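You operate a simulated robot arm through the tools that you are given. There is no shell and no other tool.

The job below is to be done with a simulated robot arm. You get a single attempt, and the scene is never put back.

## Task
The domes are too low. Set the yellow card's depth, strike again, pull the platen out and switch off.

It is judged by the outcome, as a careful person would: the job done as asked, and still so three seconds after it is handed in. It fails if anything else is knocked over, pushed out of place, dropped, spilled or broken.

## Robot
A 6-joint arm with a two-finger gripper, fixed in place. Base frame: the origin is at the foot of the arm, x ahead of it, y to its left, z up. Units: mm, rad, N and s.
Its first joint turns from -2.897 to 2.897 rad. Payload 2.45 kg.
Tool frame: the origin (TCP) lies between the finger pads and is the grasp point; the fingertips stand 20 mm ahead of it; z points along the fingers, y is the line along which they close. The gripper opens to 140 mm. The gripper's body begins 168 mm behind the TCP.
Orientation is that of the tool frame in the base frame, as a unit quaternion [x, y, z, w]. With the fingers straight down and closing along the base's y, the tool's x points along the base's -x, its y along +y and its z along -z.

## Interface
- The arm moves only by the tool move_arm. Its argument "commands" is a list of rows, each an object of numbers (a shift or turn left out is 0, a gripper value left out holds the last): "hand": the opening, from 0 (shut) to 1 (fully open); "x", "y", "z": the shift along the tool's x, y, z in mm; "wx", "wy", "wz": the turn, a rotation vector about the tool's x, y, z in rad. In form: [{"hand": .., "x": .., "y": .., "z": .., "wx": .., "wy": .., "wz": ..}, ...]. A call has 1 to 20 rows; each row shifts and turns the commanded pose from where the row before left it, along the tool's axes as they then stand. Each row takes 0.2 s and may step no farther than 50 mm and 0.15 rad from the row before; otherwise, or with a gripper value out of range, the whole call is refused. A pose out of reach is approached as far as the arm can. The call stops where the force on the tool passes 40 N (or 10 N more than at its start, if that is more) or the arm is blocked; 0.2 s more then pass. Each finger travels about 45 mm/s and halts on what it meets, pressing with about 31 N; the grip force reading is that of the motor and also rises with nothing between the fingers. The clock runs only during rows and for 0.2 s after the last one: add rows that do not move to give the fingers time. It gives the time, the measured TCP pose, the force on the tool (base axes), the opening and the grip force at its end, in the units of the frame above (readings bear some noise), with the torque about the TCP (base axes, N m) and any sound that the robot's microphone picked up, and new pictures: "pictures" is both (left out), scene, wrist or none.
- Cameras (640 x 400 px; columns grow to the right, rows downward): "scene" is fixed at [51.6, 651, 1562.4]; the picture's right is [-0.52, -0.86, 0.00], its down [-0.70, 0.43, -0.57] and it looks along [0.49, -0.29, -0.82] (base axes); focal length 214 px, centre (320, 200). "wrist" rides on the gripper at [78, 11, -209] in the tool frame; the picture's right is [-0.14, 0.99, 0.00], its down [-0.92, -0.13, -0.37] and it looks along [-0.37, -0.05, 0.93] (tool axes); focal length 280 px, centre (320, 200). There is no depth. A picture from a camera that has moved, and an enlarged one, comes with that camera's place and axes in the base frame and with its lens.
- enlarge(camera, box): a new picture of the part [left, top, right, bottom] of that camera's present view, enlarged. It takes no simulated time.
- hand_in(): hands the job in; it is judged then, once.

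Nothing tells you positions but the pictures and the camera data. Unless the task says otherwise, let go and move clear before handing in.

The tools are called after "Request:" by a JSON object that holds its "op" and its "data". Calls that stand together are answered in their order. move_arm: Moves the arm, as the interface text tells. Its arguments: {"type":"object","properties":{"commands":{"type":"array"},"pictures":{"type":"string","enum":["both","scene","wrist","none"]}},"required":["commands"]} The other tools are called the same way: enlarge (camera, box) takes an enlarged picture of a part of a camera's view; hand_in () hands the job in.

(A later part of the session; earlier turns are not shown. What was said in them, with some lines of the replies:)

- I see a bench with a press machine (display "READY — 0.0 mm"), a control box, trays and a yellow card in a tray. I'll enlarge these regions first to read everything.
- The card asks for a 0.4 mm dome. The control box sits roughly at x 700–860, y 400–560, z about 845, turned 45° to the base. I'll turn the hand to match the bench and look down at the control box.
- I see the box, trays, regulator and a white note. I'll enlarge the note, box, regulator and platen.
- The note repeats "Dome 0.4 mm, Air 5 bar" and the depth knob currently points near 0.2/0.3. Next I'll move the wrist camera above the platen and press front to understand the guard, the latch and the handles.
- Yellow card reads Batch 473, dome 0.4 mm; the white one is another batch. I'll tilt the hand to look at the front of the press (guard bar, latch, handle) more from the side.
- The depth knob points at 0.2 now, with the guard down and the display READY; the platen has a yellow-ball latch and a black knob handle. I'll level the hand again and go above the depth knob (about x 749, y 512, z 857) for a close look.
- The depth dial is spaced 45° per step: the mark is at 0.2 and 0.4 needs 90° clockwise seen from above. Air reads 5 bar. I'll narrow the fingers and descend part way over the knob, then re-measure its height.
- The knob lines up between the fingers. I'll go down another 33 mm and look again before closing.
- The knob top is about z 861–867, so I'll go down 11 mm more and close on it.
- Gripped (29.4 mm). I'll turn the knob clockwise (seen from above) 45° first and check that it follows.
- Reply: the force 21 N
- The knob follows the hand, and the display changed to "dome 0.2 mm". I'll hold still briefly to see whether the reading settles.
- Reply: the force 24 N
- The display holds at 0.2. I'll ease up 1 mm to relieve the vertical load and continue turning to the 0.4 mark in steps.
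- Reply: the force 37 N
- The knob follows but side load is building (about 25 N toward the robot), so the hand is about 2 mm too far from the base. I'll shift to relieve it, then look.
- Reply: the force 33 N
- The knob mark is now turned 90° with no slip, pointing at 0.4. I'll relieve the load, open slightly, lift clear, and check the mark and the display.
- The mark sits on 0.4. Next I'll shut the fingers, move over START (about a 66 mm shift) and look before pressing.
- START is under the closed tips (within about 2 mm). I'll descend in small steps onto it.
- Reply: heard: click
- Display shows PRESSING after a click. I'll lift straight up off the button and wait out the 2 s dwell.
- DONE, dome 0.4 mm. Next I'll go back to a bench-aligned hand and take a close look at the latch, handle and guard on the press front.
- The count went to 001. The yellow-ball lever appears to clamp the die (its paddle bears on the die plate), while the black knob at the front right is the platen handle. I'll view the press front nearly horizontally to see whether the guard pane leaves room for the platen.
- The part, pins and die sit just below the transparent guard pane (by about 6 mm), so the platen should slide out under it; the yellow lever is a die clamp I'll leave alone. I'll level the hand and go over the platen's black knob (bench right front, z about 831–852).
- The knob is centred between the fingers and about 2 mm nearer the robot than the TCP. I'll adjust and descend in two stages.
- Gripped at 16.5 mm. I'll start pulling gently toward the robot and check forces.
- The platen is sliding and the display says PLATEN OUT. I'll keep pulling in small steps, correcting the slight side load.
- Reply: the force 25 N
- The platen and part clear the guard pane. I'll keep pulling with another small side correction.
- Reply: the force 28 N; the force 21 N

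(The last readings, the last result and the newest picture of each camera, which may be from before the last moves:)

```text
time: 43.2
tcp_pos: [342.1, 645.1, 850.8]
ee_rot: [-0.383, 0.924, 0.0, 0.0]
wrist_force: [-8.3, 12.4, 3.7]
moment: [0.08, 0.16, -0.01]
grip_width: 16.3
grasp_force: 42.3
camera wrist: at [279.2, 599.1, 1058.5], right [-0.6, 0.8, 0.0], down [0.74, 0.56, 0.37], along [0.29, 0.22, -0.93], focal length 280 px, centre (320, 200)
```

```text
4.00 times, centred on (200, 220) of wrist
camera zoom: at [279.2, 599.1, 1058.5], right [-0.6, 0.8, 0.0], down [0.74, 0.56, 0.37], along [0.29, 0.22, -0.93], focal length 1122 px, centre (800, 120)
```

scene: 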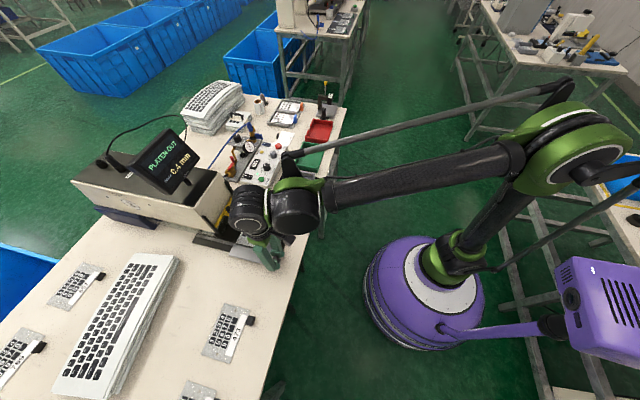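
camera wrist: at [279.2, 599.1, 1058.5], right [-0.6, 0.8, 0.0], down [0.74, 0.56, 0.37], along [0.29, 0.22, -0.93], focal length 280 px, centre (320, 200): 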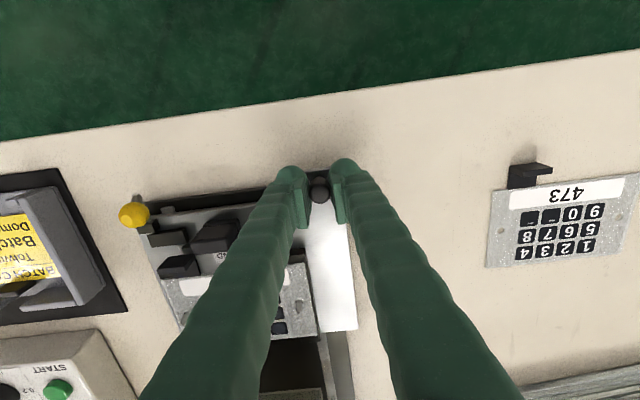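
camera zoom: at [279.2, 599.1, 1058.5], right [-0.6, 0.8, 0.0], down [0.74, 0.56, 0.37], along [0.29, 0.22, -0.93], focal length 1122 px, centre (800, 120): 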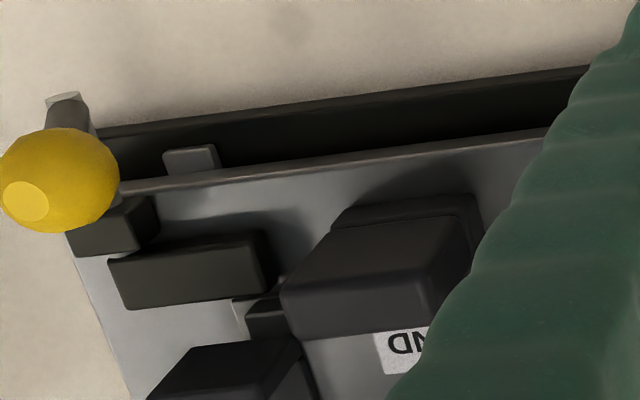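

Request:
{"op": "move_arm", "data": {"commands": [{"x": 2, "y": 0.6}, {"x": 2}, {"x": 2}], "pictures": "wrist"}}

Request:
{"op": "enlarge", "data": {"camera": "wrist", "box": [120, 170, 280, 270]}}

```text
time: 44.0
tcp_pos: [338.1, 641.1, 849.6]
ee_rot: [-0.382, 0.924, 0.0, 0.001]
wrist_force: [-3.0, 7.0, 15.3]
moment: [-0.04, 0.14, -0.03]
grip_width: 16.3
grasp_force: 42.4
camera wrist: at [274.8, 595.0, 1058.5], right [-0.6, 0.8, 0.0], down [0.74, 0.56, 0.37], along [0.29, 0.22, -0.93], focal length 280 px, centre (320, 200)
```

wrist: 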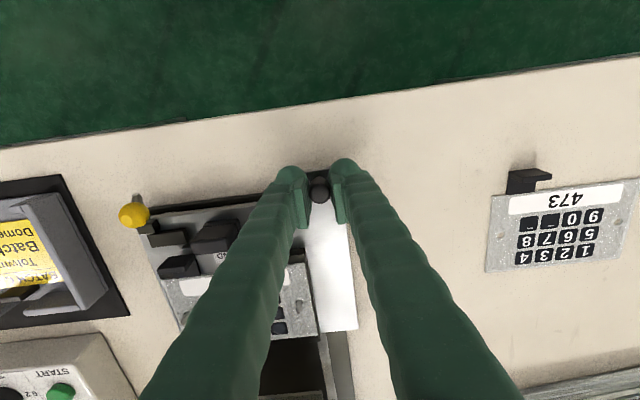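

```text
4.00 times, centred on (200, 220) of wrist
camera zoom: at [274.8, 595.0, 1058.5], right [-0.6, 0.8, 0.0], down [0.74, 0.56, 0.37], along [0.29, 0.22, -0.93], focal length 1122 px, centre (800, 120)
```

zoom: 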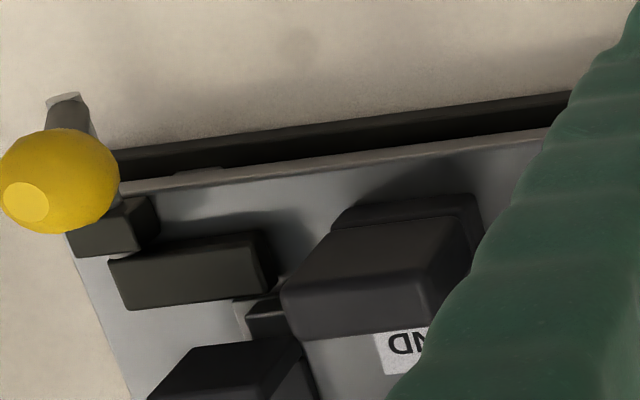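

The platen is fully out, flush with its rail ends (about 161 mm of travel). I'll release the knob and lift away.

Request:
{"op": "move_arm", "data": {"commands": [{"z": -0.7}, {"hand": 0.3}, {}, {}, {"z": -20}, {"z": -40}, {"z": -40}], "pictures": "both"}}

Request:
{"op": "enlarge", "data": {"camera": "scene", "box": [120, 115, 220, 205]}}

Request:
{"op": "enlarge", "data": {"camera": "wrist", "box": [100, 100, 400, 340]}}

```text
time: 45.6
tcp_pos: [337.7, 640.5, 951.0]
ee_rot: [-0.384, 0.923, 0.0, 0.0]
wrist_force: [0.5, -0.2, -0.5]
moment: [-0.01, 0.0, 0.0]
grip_width: 42.1
grasp_force: 0.0
camera wrist: at [275.5, 594.7, 1159.9], right [-0.6, 0.8, 0.0], down [0.74, 0.56, 0.37], along [0.29, 0.22, -0.93], focal length 280 px, centre (320, 200)
```

scene: 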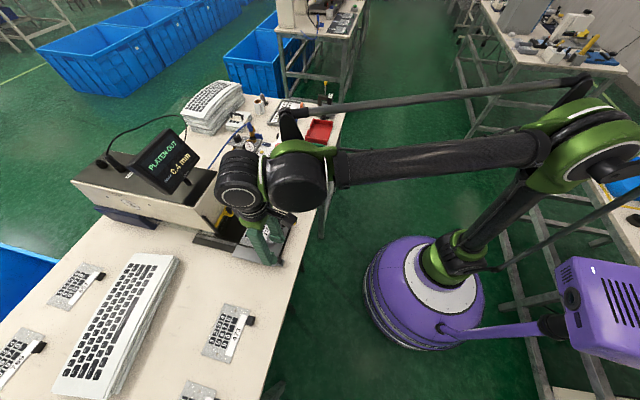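
wrist: 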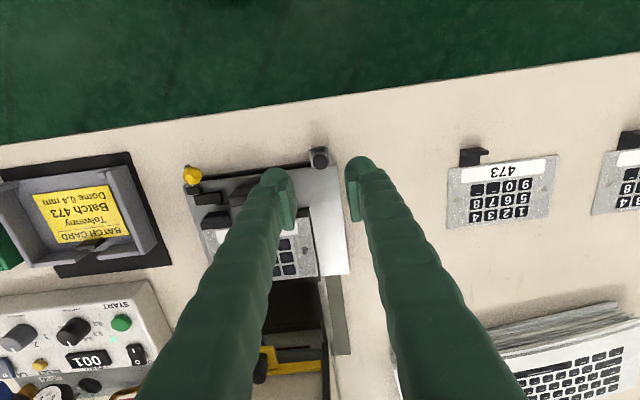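

```text
4.44 times, centred on (170, 160) of scene
camera zoom: at [51.6, 651.0, 1562.4], right [-0.52, -0.86, 0.0], down [-0.7, 0.43, -0.57], along [0.49, -0.29, -0.82], focal length 953 px, centre (987, 378)
```

zoom: 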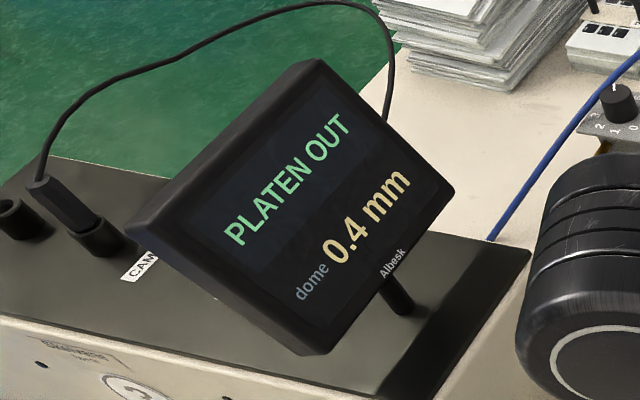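

```text
1.67 times, centred on (250, 220) of wrist
camera zoom: at [275.5, 594.7, 1159.9], right [-0.6, 0.8, 0.0], down [0.74, 0.56, 0.37], along [0.29, 0.22, -0.93], focal length 467 px, centre (437, 167)
```

zoom: 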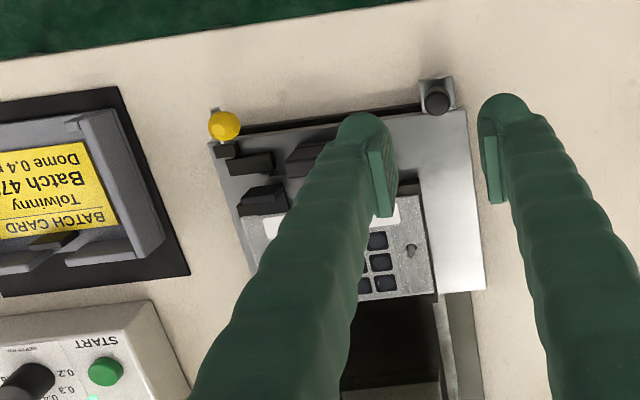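

PLATEN OUT at 0.4 mm, count 001. Next is the POWER rocker; its "O" end is the far end, around a=103, b=965 in bench axes. I'll travel clear of the press and turn the hand as I did for START.

Request:
{"op": "move_arm", "data": {"commands": [{"z": -25, "hand": 0}, {"z": -25}, {"y": -45.2}, {"y": -45.2}, {"y": -45.2}, {"y": -45.2}, {"y": -45.2}, {"y": -45.2}, {"y": -45.2}, {"wz": 0.1428}, {"wz": 0.1428}, {"wz": 0.1428}, {"wz": 0.1428}, {"wz": 0.1428}, {"wz": 0.1428}, {"wz": 0.1428}, {"wz": 0.1428}, {"wz": 0.1428}, {"wz": 0.1428}, {"wz": 0.1428}], "pictures": "both"}}

Request:
{"op": "enlarge", "data": {"camera": "scene", "box": [180, 180, 310, 280]}}

```text
time: 49.8
tcp_pos: [561.5, 418.7, 999.0]
ee_rot: [0.384, 0.924, 0.0, 0.0]
wrist_force: [0.1, 0.3, -0.4]
moment: [0.01, -0.04, -0.03]
grip_width: 0.0
grasp_force: 29.6
camera wrist: at [514.1, 481.9, 1208.9], right [0.8, 0.6, 0.0], down [0.56, -0.74, 0.37], along [0.22, -0.29, -0.93], focal length 280 px, centre (320, 200)
```

scene: 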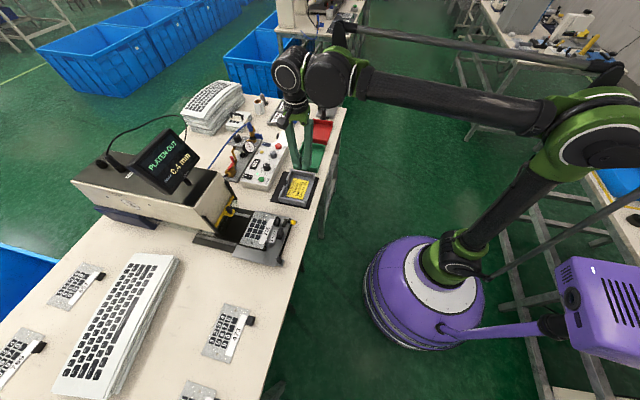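
wrist: 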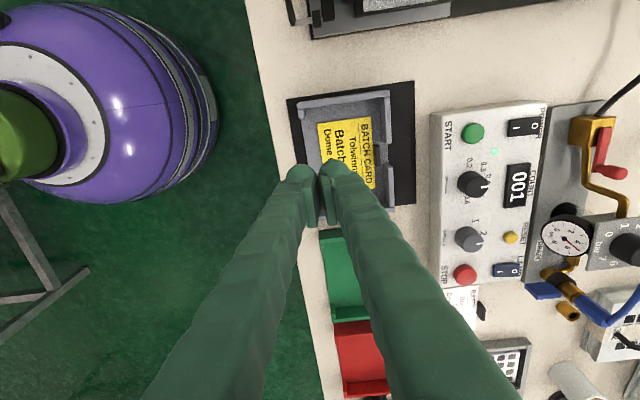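

```text
4.00 times, centred on (245, 230) of scene
camera zoom: at [51.6, 651.0, 1562.4], right [-0.52, -0.86, 0.0], down [-0.7, 0.43, -0.57], along [0.49, -0.29, -0.82], focal length 858 px, centre (620, 80)
```

zoom: 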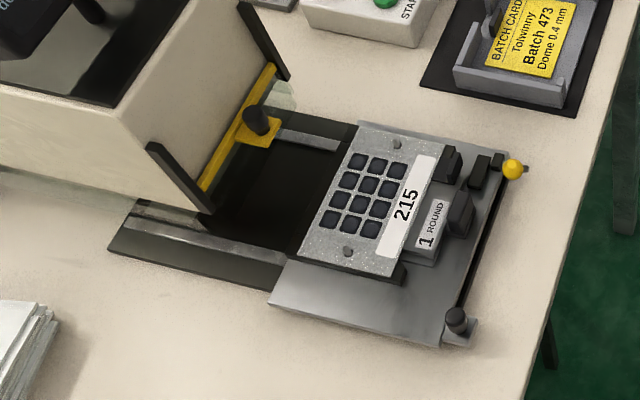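

The platen is out cleanly with the part in place. I'll move out over the POWER rocker and look before pressing.

Request:
{"op": "move_arm", "data": {"commands": [{"y": 45}, {"y": 45}, {"y": 45}, {"y": 45}, {"y": 45}, {"y": 46, "x": -1.5}, {"z": 45}, {"z": 40}, {}], "pictures": "both"}}

Request:
{"op": "enlarge", "data": {"camera": "wrist", "box": [240, 110, 400, 210]}}

Request:
{"op": "enlarge", "data": {"camera": "scene", "box": [210, 120, 310, 200]}}

```text
time: 51.8
tcp_pos: [753.0, 609.8, 914.3]
ee_rot: [0.382, 0.924, 0.0, 0.0]
wrist_force: [0.4, -0.5, -1.1]
moment: [-0.02, 0.0, -0.02]
grip_width: 0.2
grasp_force: 29.6
camera wrist: at [706.1, 673.9, 1123.3], right [0.8, 0.6, 0.0], down [0.56, -0.74, 0.37], along [0.22, -0.29, -0.93], focal length 280 px, centre (320, 200)
```

scene: 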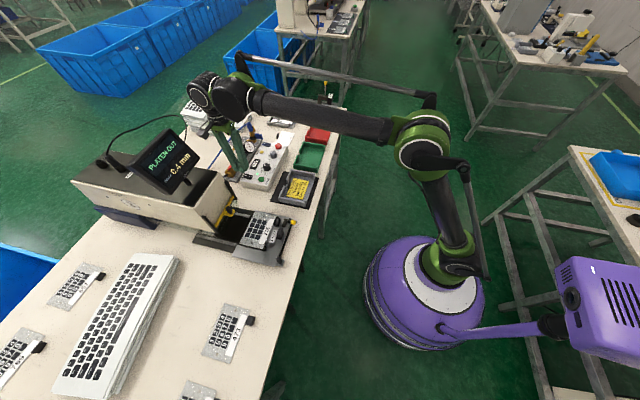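
wrist: 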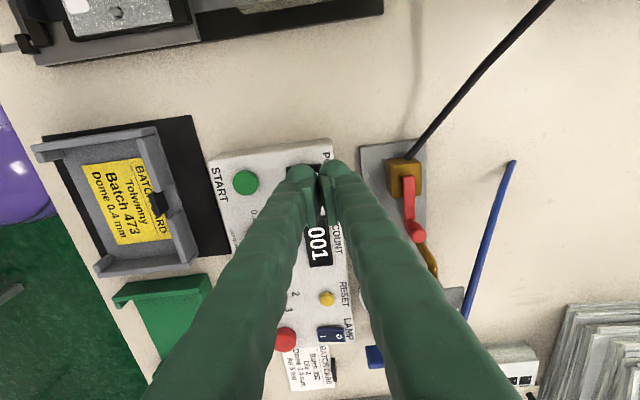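

```text
4.00 times, centred on (320, 160) of wrist
camera zoom: at [706.1, 673.9, 1123.3], right [0.8, 0.6, 0.0], down [0.56, -0.74, 0.37], along [0.22, -0.29, -0.93], focal length 1122 px, centre (320, 360)
```

zoom: 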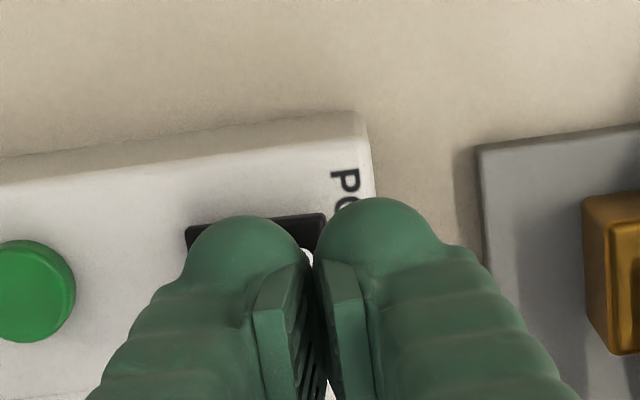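

```text
5.00 times, centred on (260, 160) of scene
camera zoom: at [51.6, 651.0, 1562.4], right [-0.52, -0.86, 0.0], down [-0.7, 0.43, -0.57], along [0.49, -0.29, -0.82], focal length 1072 px, centre (620, 400)
```

zoom: 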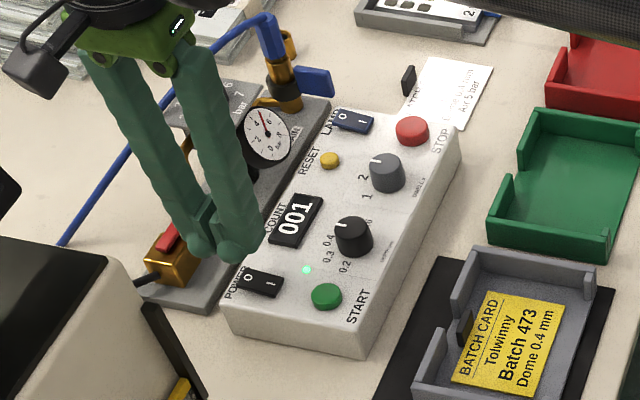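

The fingertips are over the far "O" half of the rocker (tips span from its middle to just past its far end). I'll lower in small steps until it clicks.

Request:
{"op": "move_arm", "data": {"commands": [{"z": 20, "x": -1.5}, {"z": 15}, {"z": 5}, {"z": 2}, {"z": 2}], "pictures": "wrist"}}

Request:
{"op": "enlarge", "data": {"camera": "wrist", "box": [240, 130, 400, 230]}}

```text
time: 53.0
tcp_pos: [754.3, 607.9, 872.5]
ee_rot: [0.382, 0.924, 0.001, 0.0]
wrist_force: [7.9, 6.6, 28.0]
moment: [-0.14, 0.09, 0.01]
grip_width: 0.2
grasp_force: 29.5
camera wrist: at [707.3, 671.6, 1080.9], right [0.8, 0.6, 0.0], down [0.56, -0.74, 0.37], along [0.22, -0.29, -0.93], focal length 280 px, centre (320, 200)
```

wrist: 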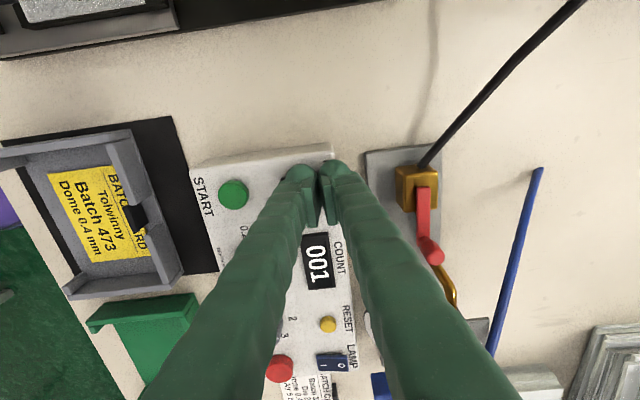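

```text
4.00 times, centred on (320, 180) of wrist
camera zoom: at [707.3, 671.6, 1080.9], right [0.8, 0.6, 0.0], down [0.56, -0.74, 0.37], along [0.22, -0.29, -0.93], focal length 1122 px, centre (320, 280)
```

zoom: 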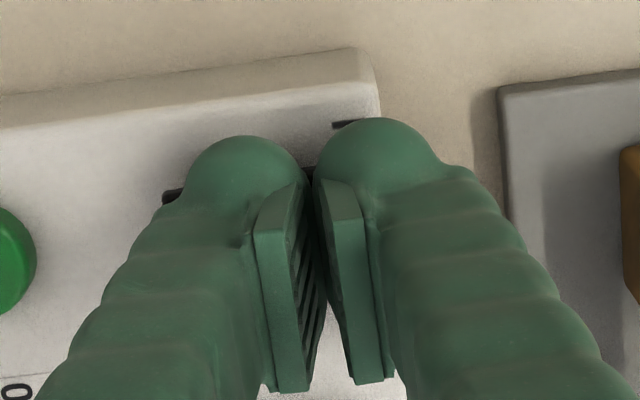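

Force reached 28 N without a click, so I'll back off and look at the rocker's tilt from close by before pressing harder.

Request:
{"op": "move_arm", "data": {"commands": [{"z": -10}, {"z": -30}, {"y": -40}, {"y": -40}, {"x": -5}], "pictures": "both"}}

Request:
{"op": "enlarge", "data": {"camera": "wrist", "box": [340, 100, 500, 220]}}

Request:
{"op": "enlarge", "data": {"camera": "scene", "box": [230, 150, 290, 195]}}

```text
time: 54.2
tcp_pos: [703.3, 547.2, 911.7]
ee_rot: [0.382, 0.924, 0.0, 0.0]
wrist_force: [0.3, -0.3, 0.4]
moment: [-0.03, 0.01, -0.04]
grip_width: 0.0
grasp_force: 29.0
camera wrist: at [654.9, 612.0, 1120.4], right [0.8, 0.6, 0.0], down [0.56, -0.74, 0.37], along [0.22, -0.29, -0.93], focal length 280 px, centre (320, 200)
```

scene: 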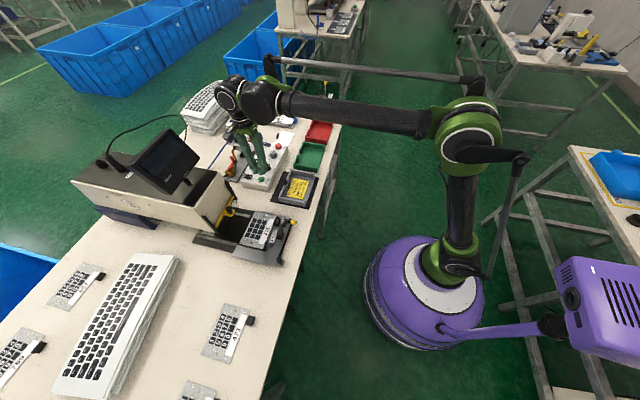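
wrist: 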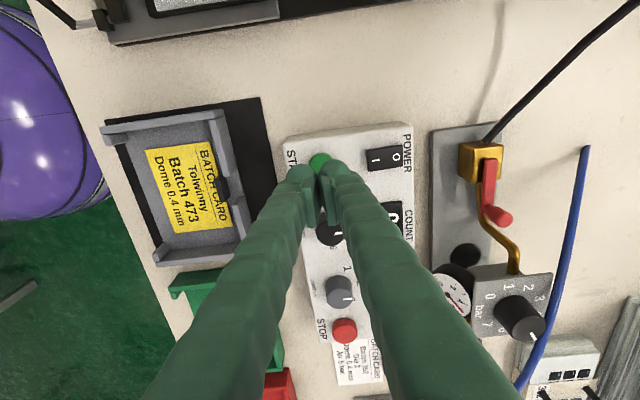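

```text
3.33 times, centred on (420, 160) of wrist
camera zoom: at [654.9, 612.0, 1120.4], right [0.8, 0.6, 0.0], down [0.56, -0.74, 0.37], along [0.22, -0.29, -0.93], focal length 935 px, centre (-13, 333)
```

zoom: 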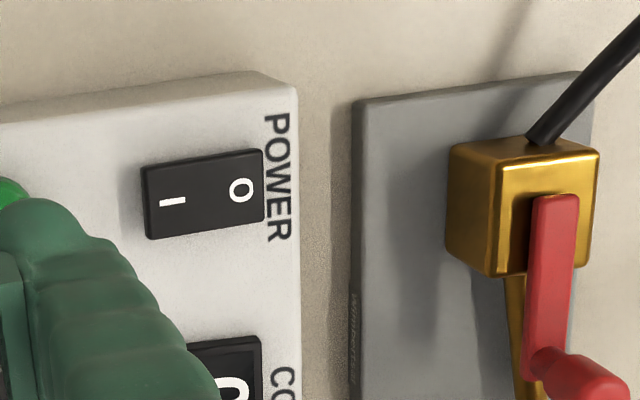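

```text
8.89 times, centred on (260, 172) of scene
camera zoom: at [51.6, 651.0, 1562.4], right [-0.52, -0.86, 0.0], down [-0.7, 0.43, -0.57], along [0.49, -0.29, -0.82], focal length 1906 px, centre (853, 444)
```

zoom: 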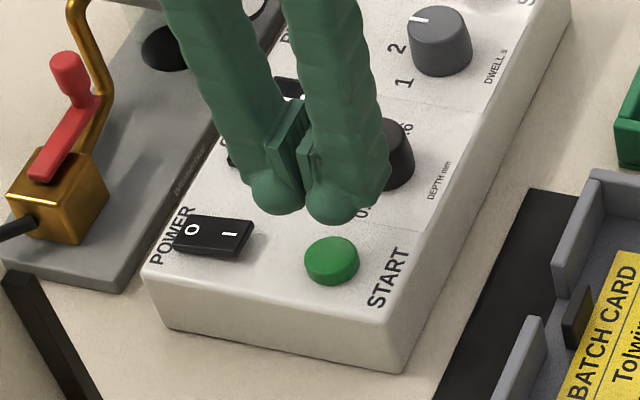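

The display and LED are dark: power is off, with the rocker's O end now down. I'll raise the arm clear and do a final check of everything.

Request:
{"op": "move_arm", "data": {"commands": [{"z": -40}, {"z": -40}, {"z": -40}, {"y": -45}, {"y": -45}, {"y": -45}, {"y": -45}, {"y": -45}, {"z": -40, "hand": 0.5}, {"wz": -0.1428}, {"wz": -0.1428}, {"wz": -0.1428}, {"wz": -0.1428}, {"wz": -0.1428}, {"wz": -0.1428}, {"wz": -0.1428}, {"wz": -0.1428}, {"wz": -0.1428}, {"wz": -0.1428}, {"wz": -0.1428}], "pictures": "both"}}

Request:
{"op": "enlarge", "data": {"camera": "scene", "box": [70, 110, 310, 270]}}

Request:
{"op": "enlarge", "data": {"camera": "scene", "box": [220, 110, 340, 210]}}

Request:
{"op": "enlarge", "data": {"camera": "scene", "box": [180, 190, 310, 280]}}

```text
time: 58.4
tcp_pos: [543.4, 388.1, 1071.3]
ee_rot: [-0.385, 0.923, 0.0, -0.001]
wrist_force: [-0.2, -0.5, -0.6]
moment: [-0.03, 0.01, -0.02]
grip_width: 70.0
grasp_force: 0.0
camera wrist: at [480.7, 341.5, 1280.0], right [-0.61, 0.8, 0.0], down [0.74, 0.56, 0.37], along [0.29, 0.22, -0.93], focal length 280 px, centre (320, 200)
```

scene: 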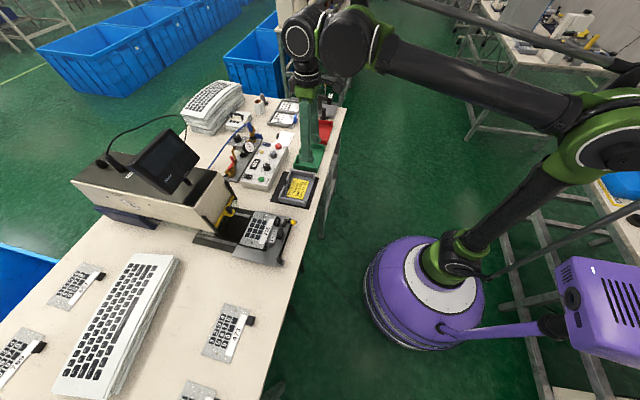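
wrist: 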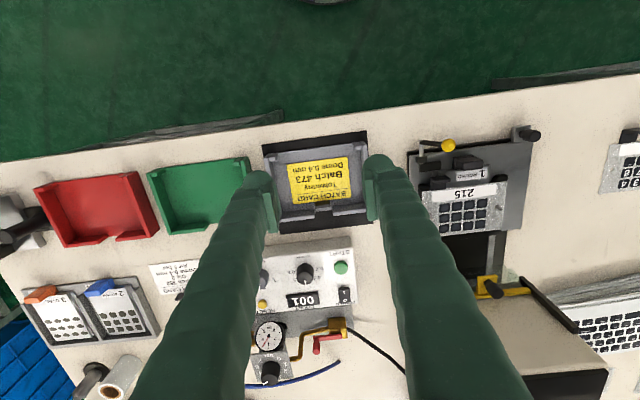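

```text
2.50 times, centred on (190, 190) of scene
camera zoom: at [51.6, 651.0, 1562.4], right [-0.52, -0.86, 0.0], down [-0.7, 0.43, -0.57], along [0.49, -0.29, -0.82], focal length 536 px, centre (645, 225)
```

zoom: 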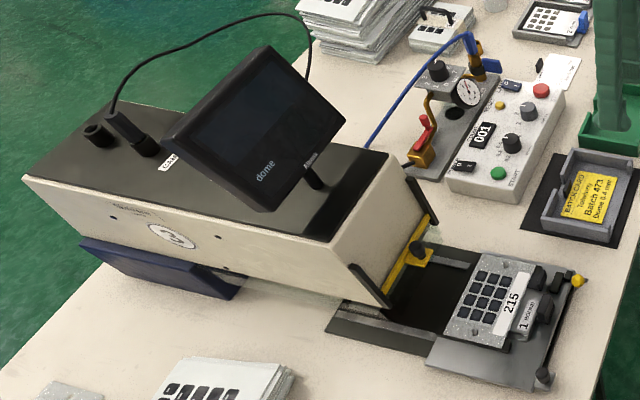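

```text
4.00 times, centred on (280, 160) of scene
camera zoom: at [51.6, 651.0, 1562.4], right [-0.52, -0.86, 0.0], down [-0.7, 0.43, -0.57], along [0.49, -0.29, -0.82], focal length 858 px, centre (480, 360)
```

zoom: 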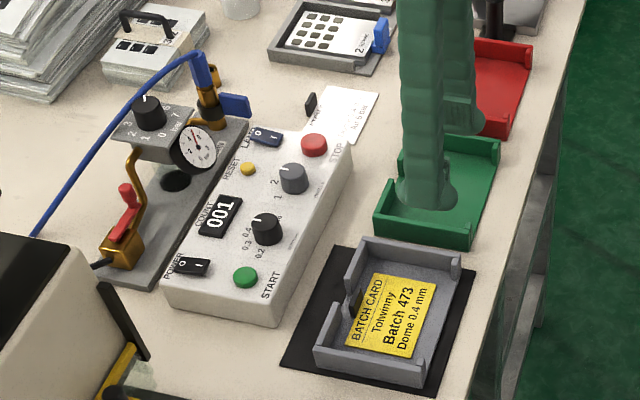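

```text
4.44 times, centred on (245, 235) of scene
camera zoom: at [51.6, 651.0, 1562.4], right [-0.52, -0.86, 0.0], down [-0.7, 0.43, -0.57], along [0.49, -0.29, -0.82], focal length 953 px, centre (653, 44)
```

zoom: 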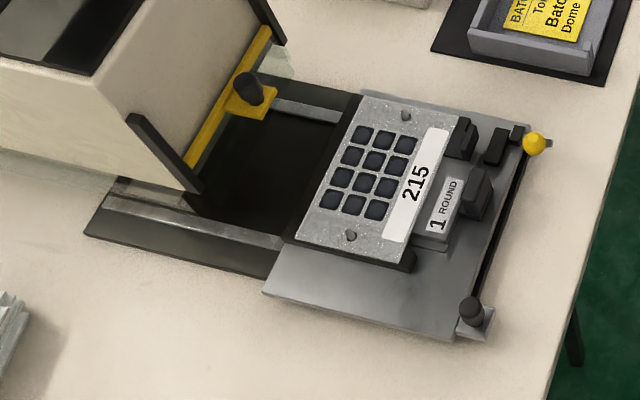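

The depth knob is at 0.4, the re-strike read "DONE 0.4 mm" with the count at 001, and the platen is out with the part seated. The power is off, the display is dark, nothing else has moved and the arm is clear. I'm handing it in.

Request:
{"op": "hand_in", "data": {}}

```text
The job is handed in.
```

I set the press to the yellow card's 0.4 mm depth and struck the part again. The display read "DONE, dome 0.4 mm" and the counter went from 000 to 001.

I then pulled the platen about 161 mm to the end of its rails, with part 215 still seated on its pins. Finally I pressed the power rocker to "O"; the display and light went dark.

- **Platen stop:** I felt no hard stop when pulling the platen, so I stopped at the rail ends.
- **Batch number:** the part in the press is labelled 215, while the yellow card is for Batch 473. I struck the part that was already loaded.

I left the die clamp, guard, dwell and air settings alone. The final pictures showed nothing else moved, and the arm was clear when I handed in the job.
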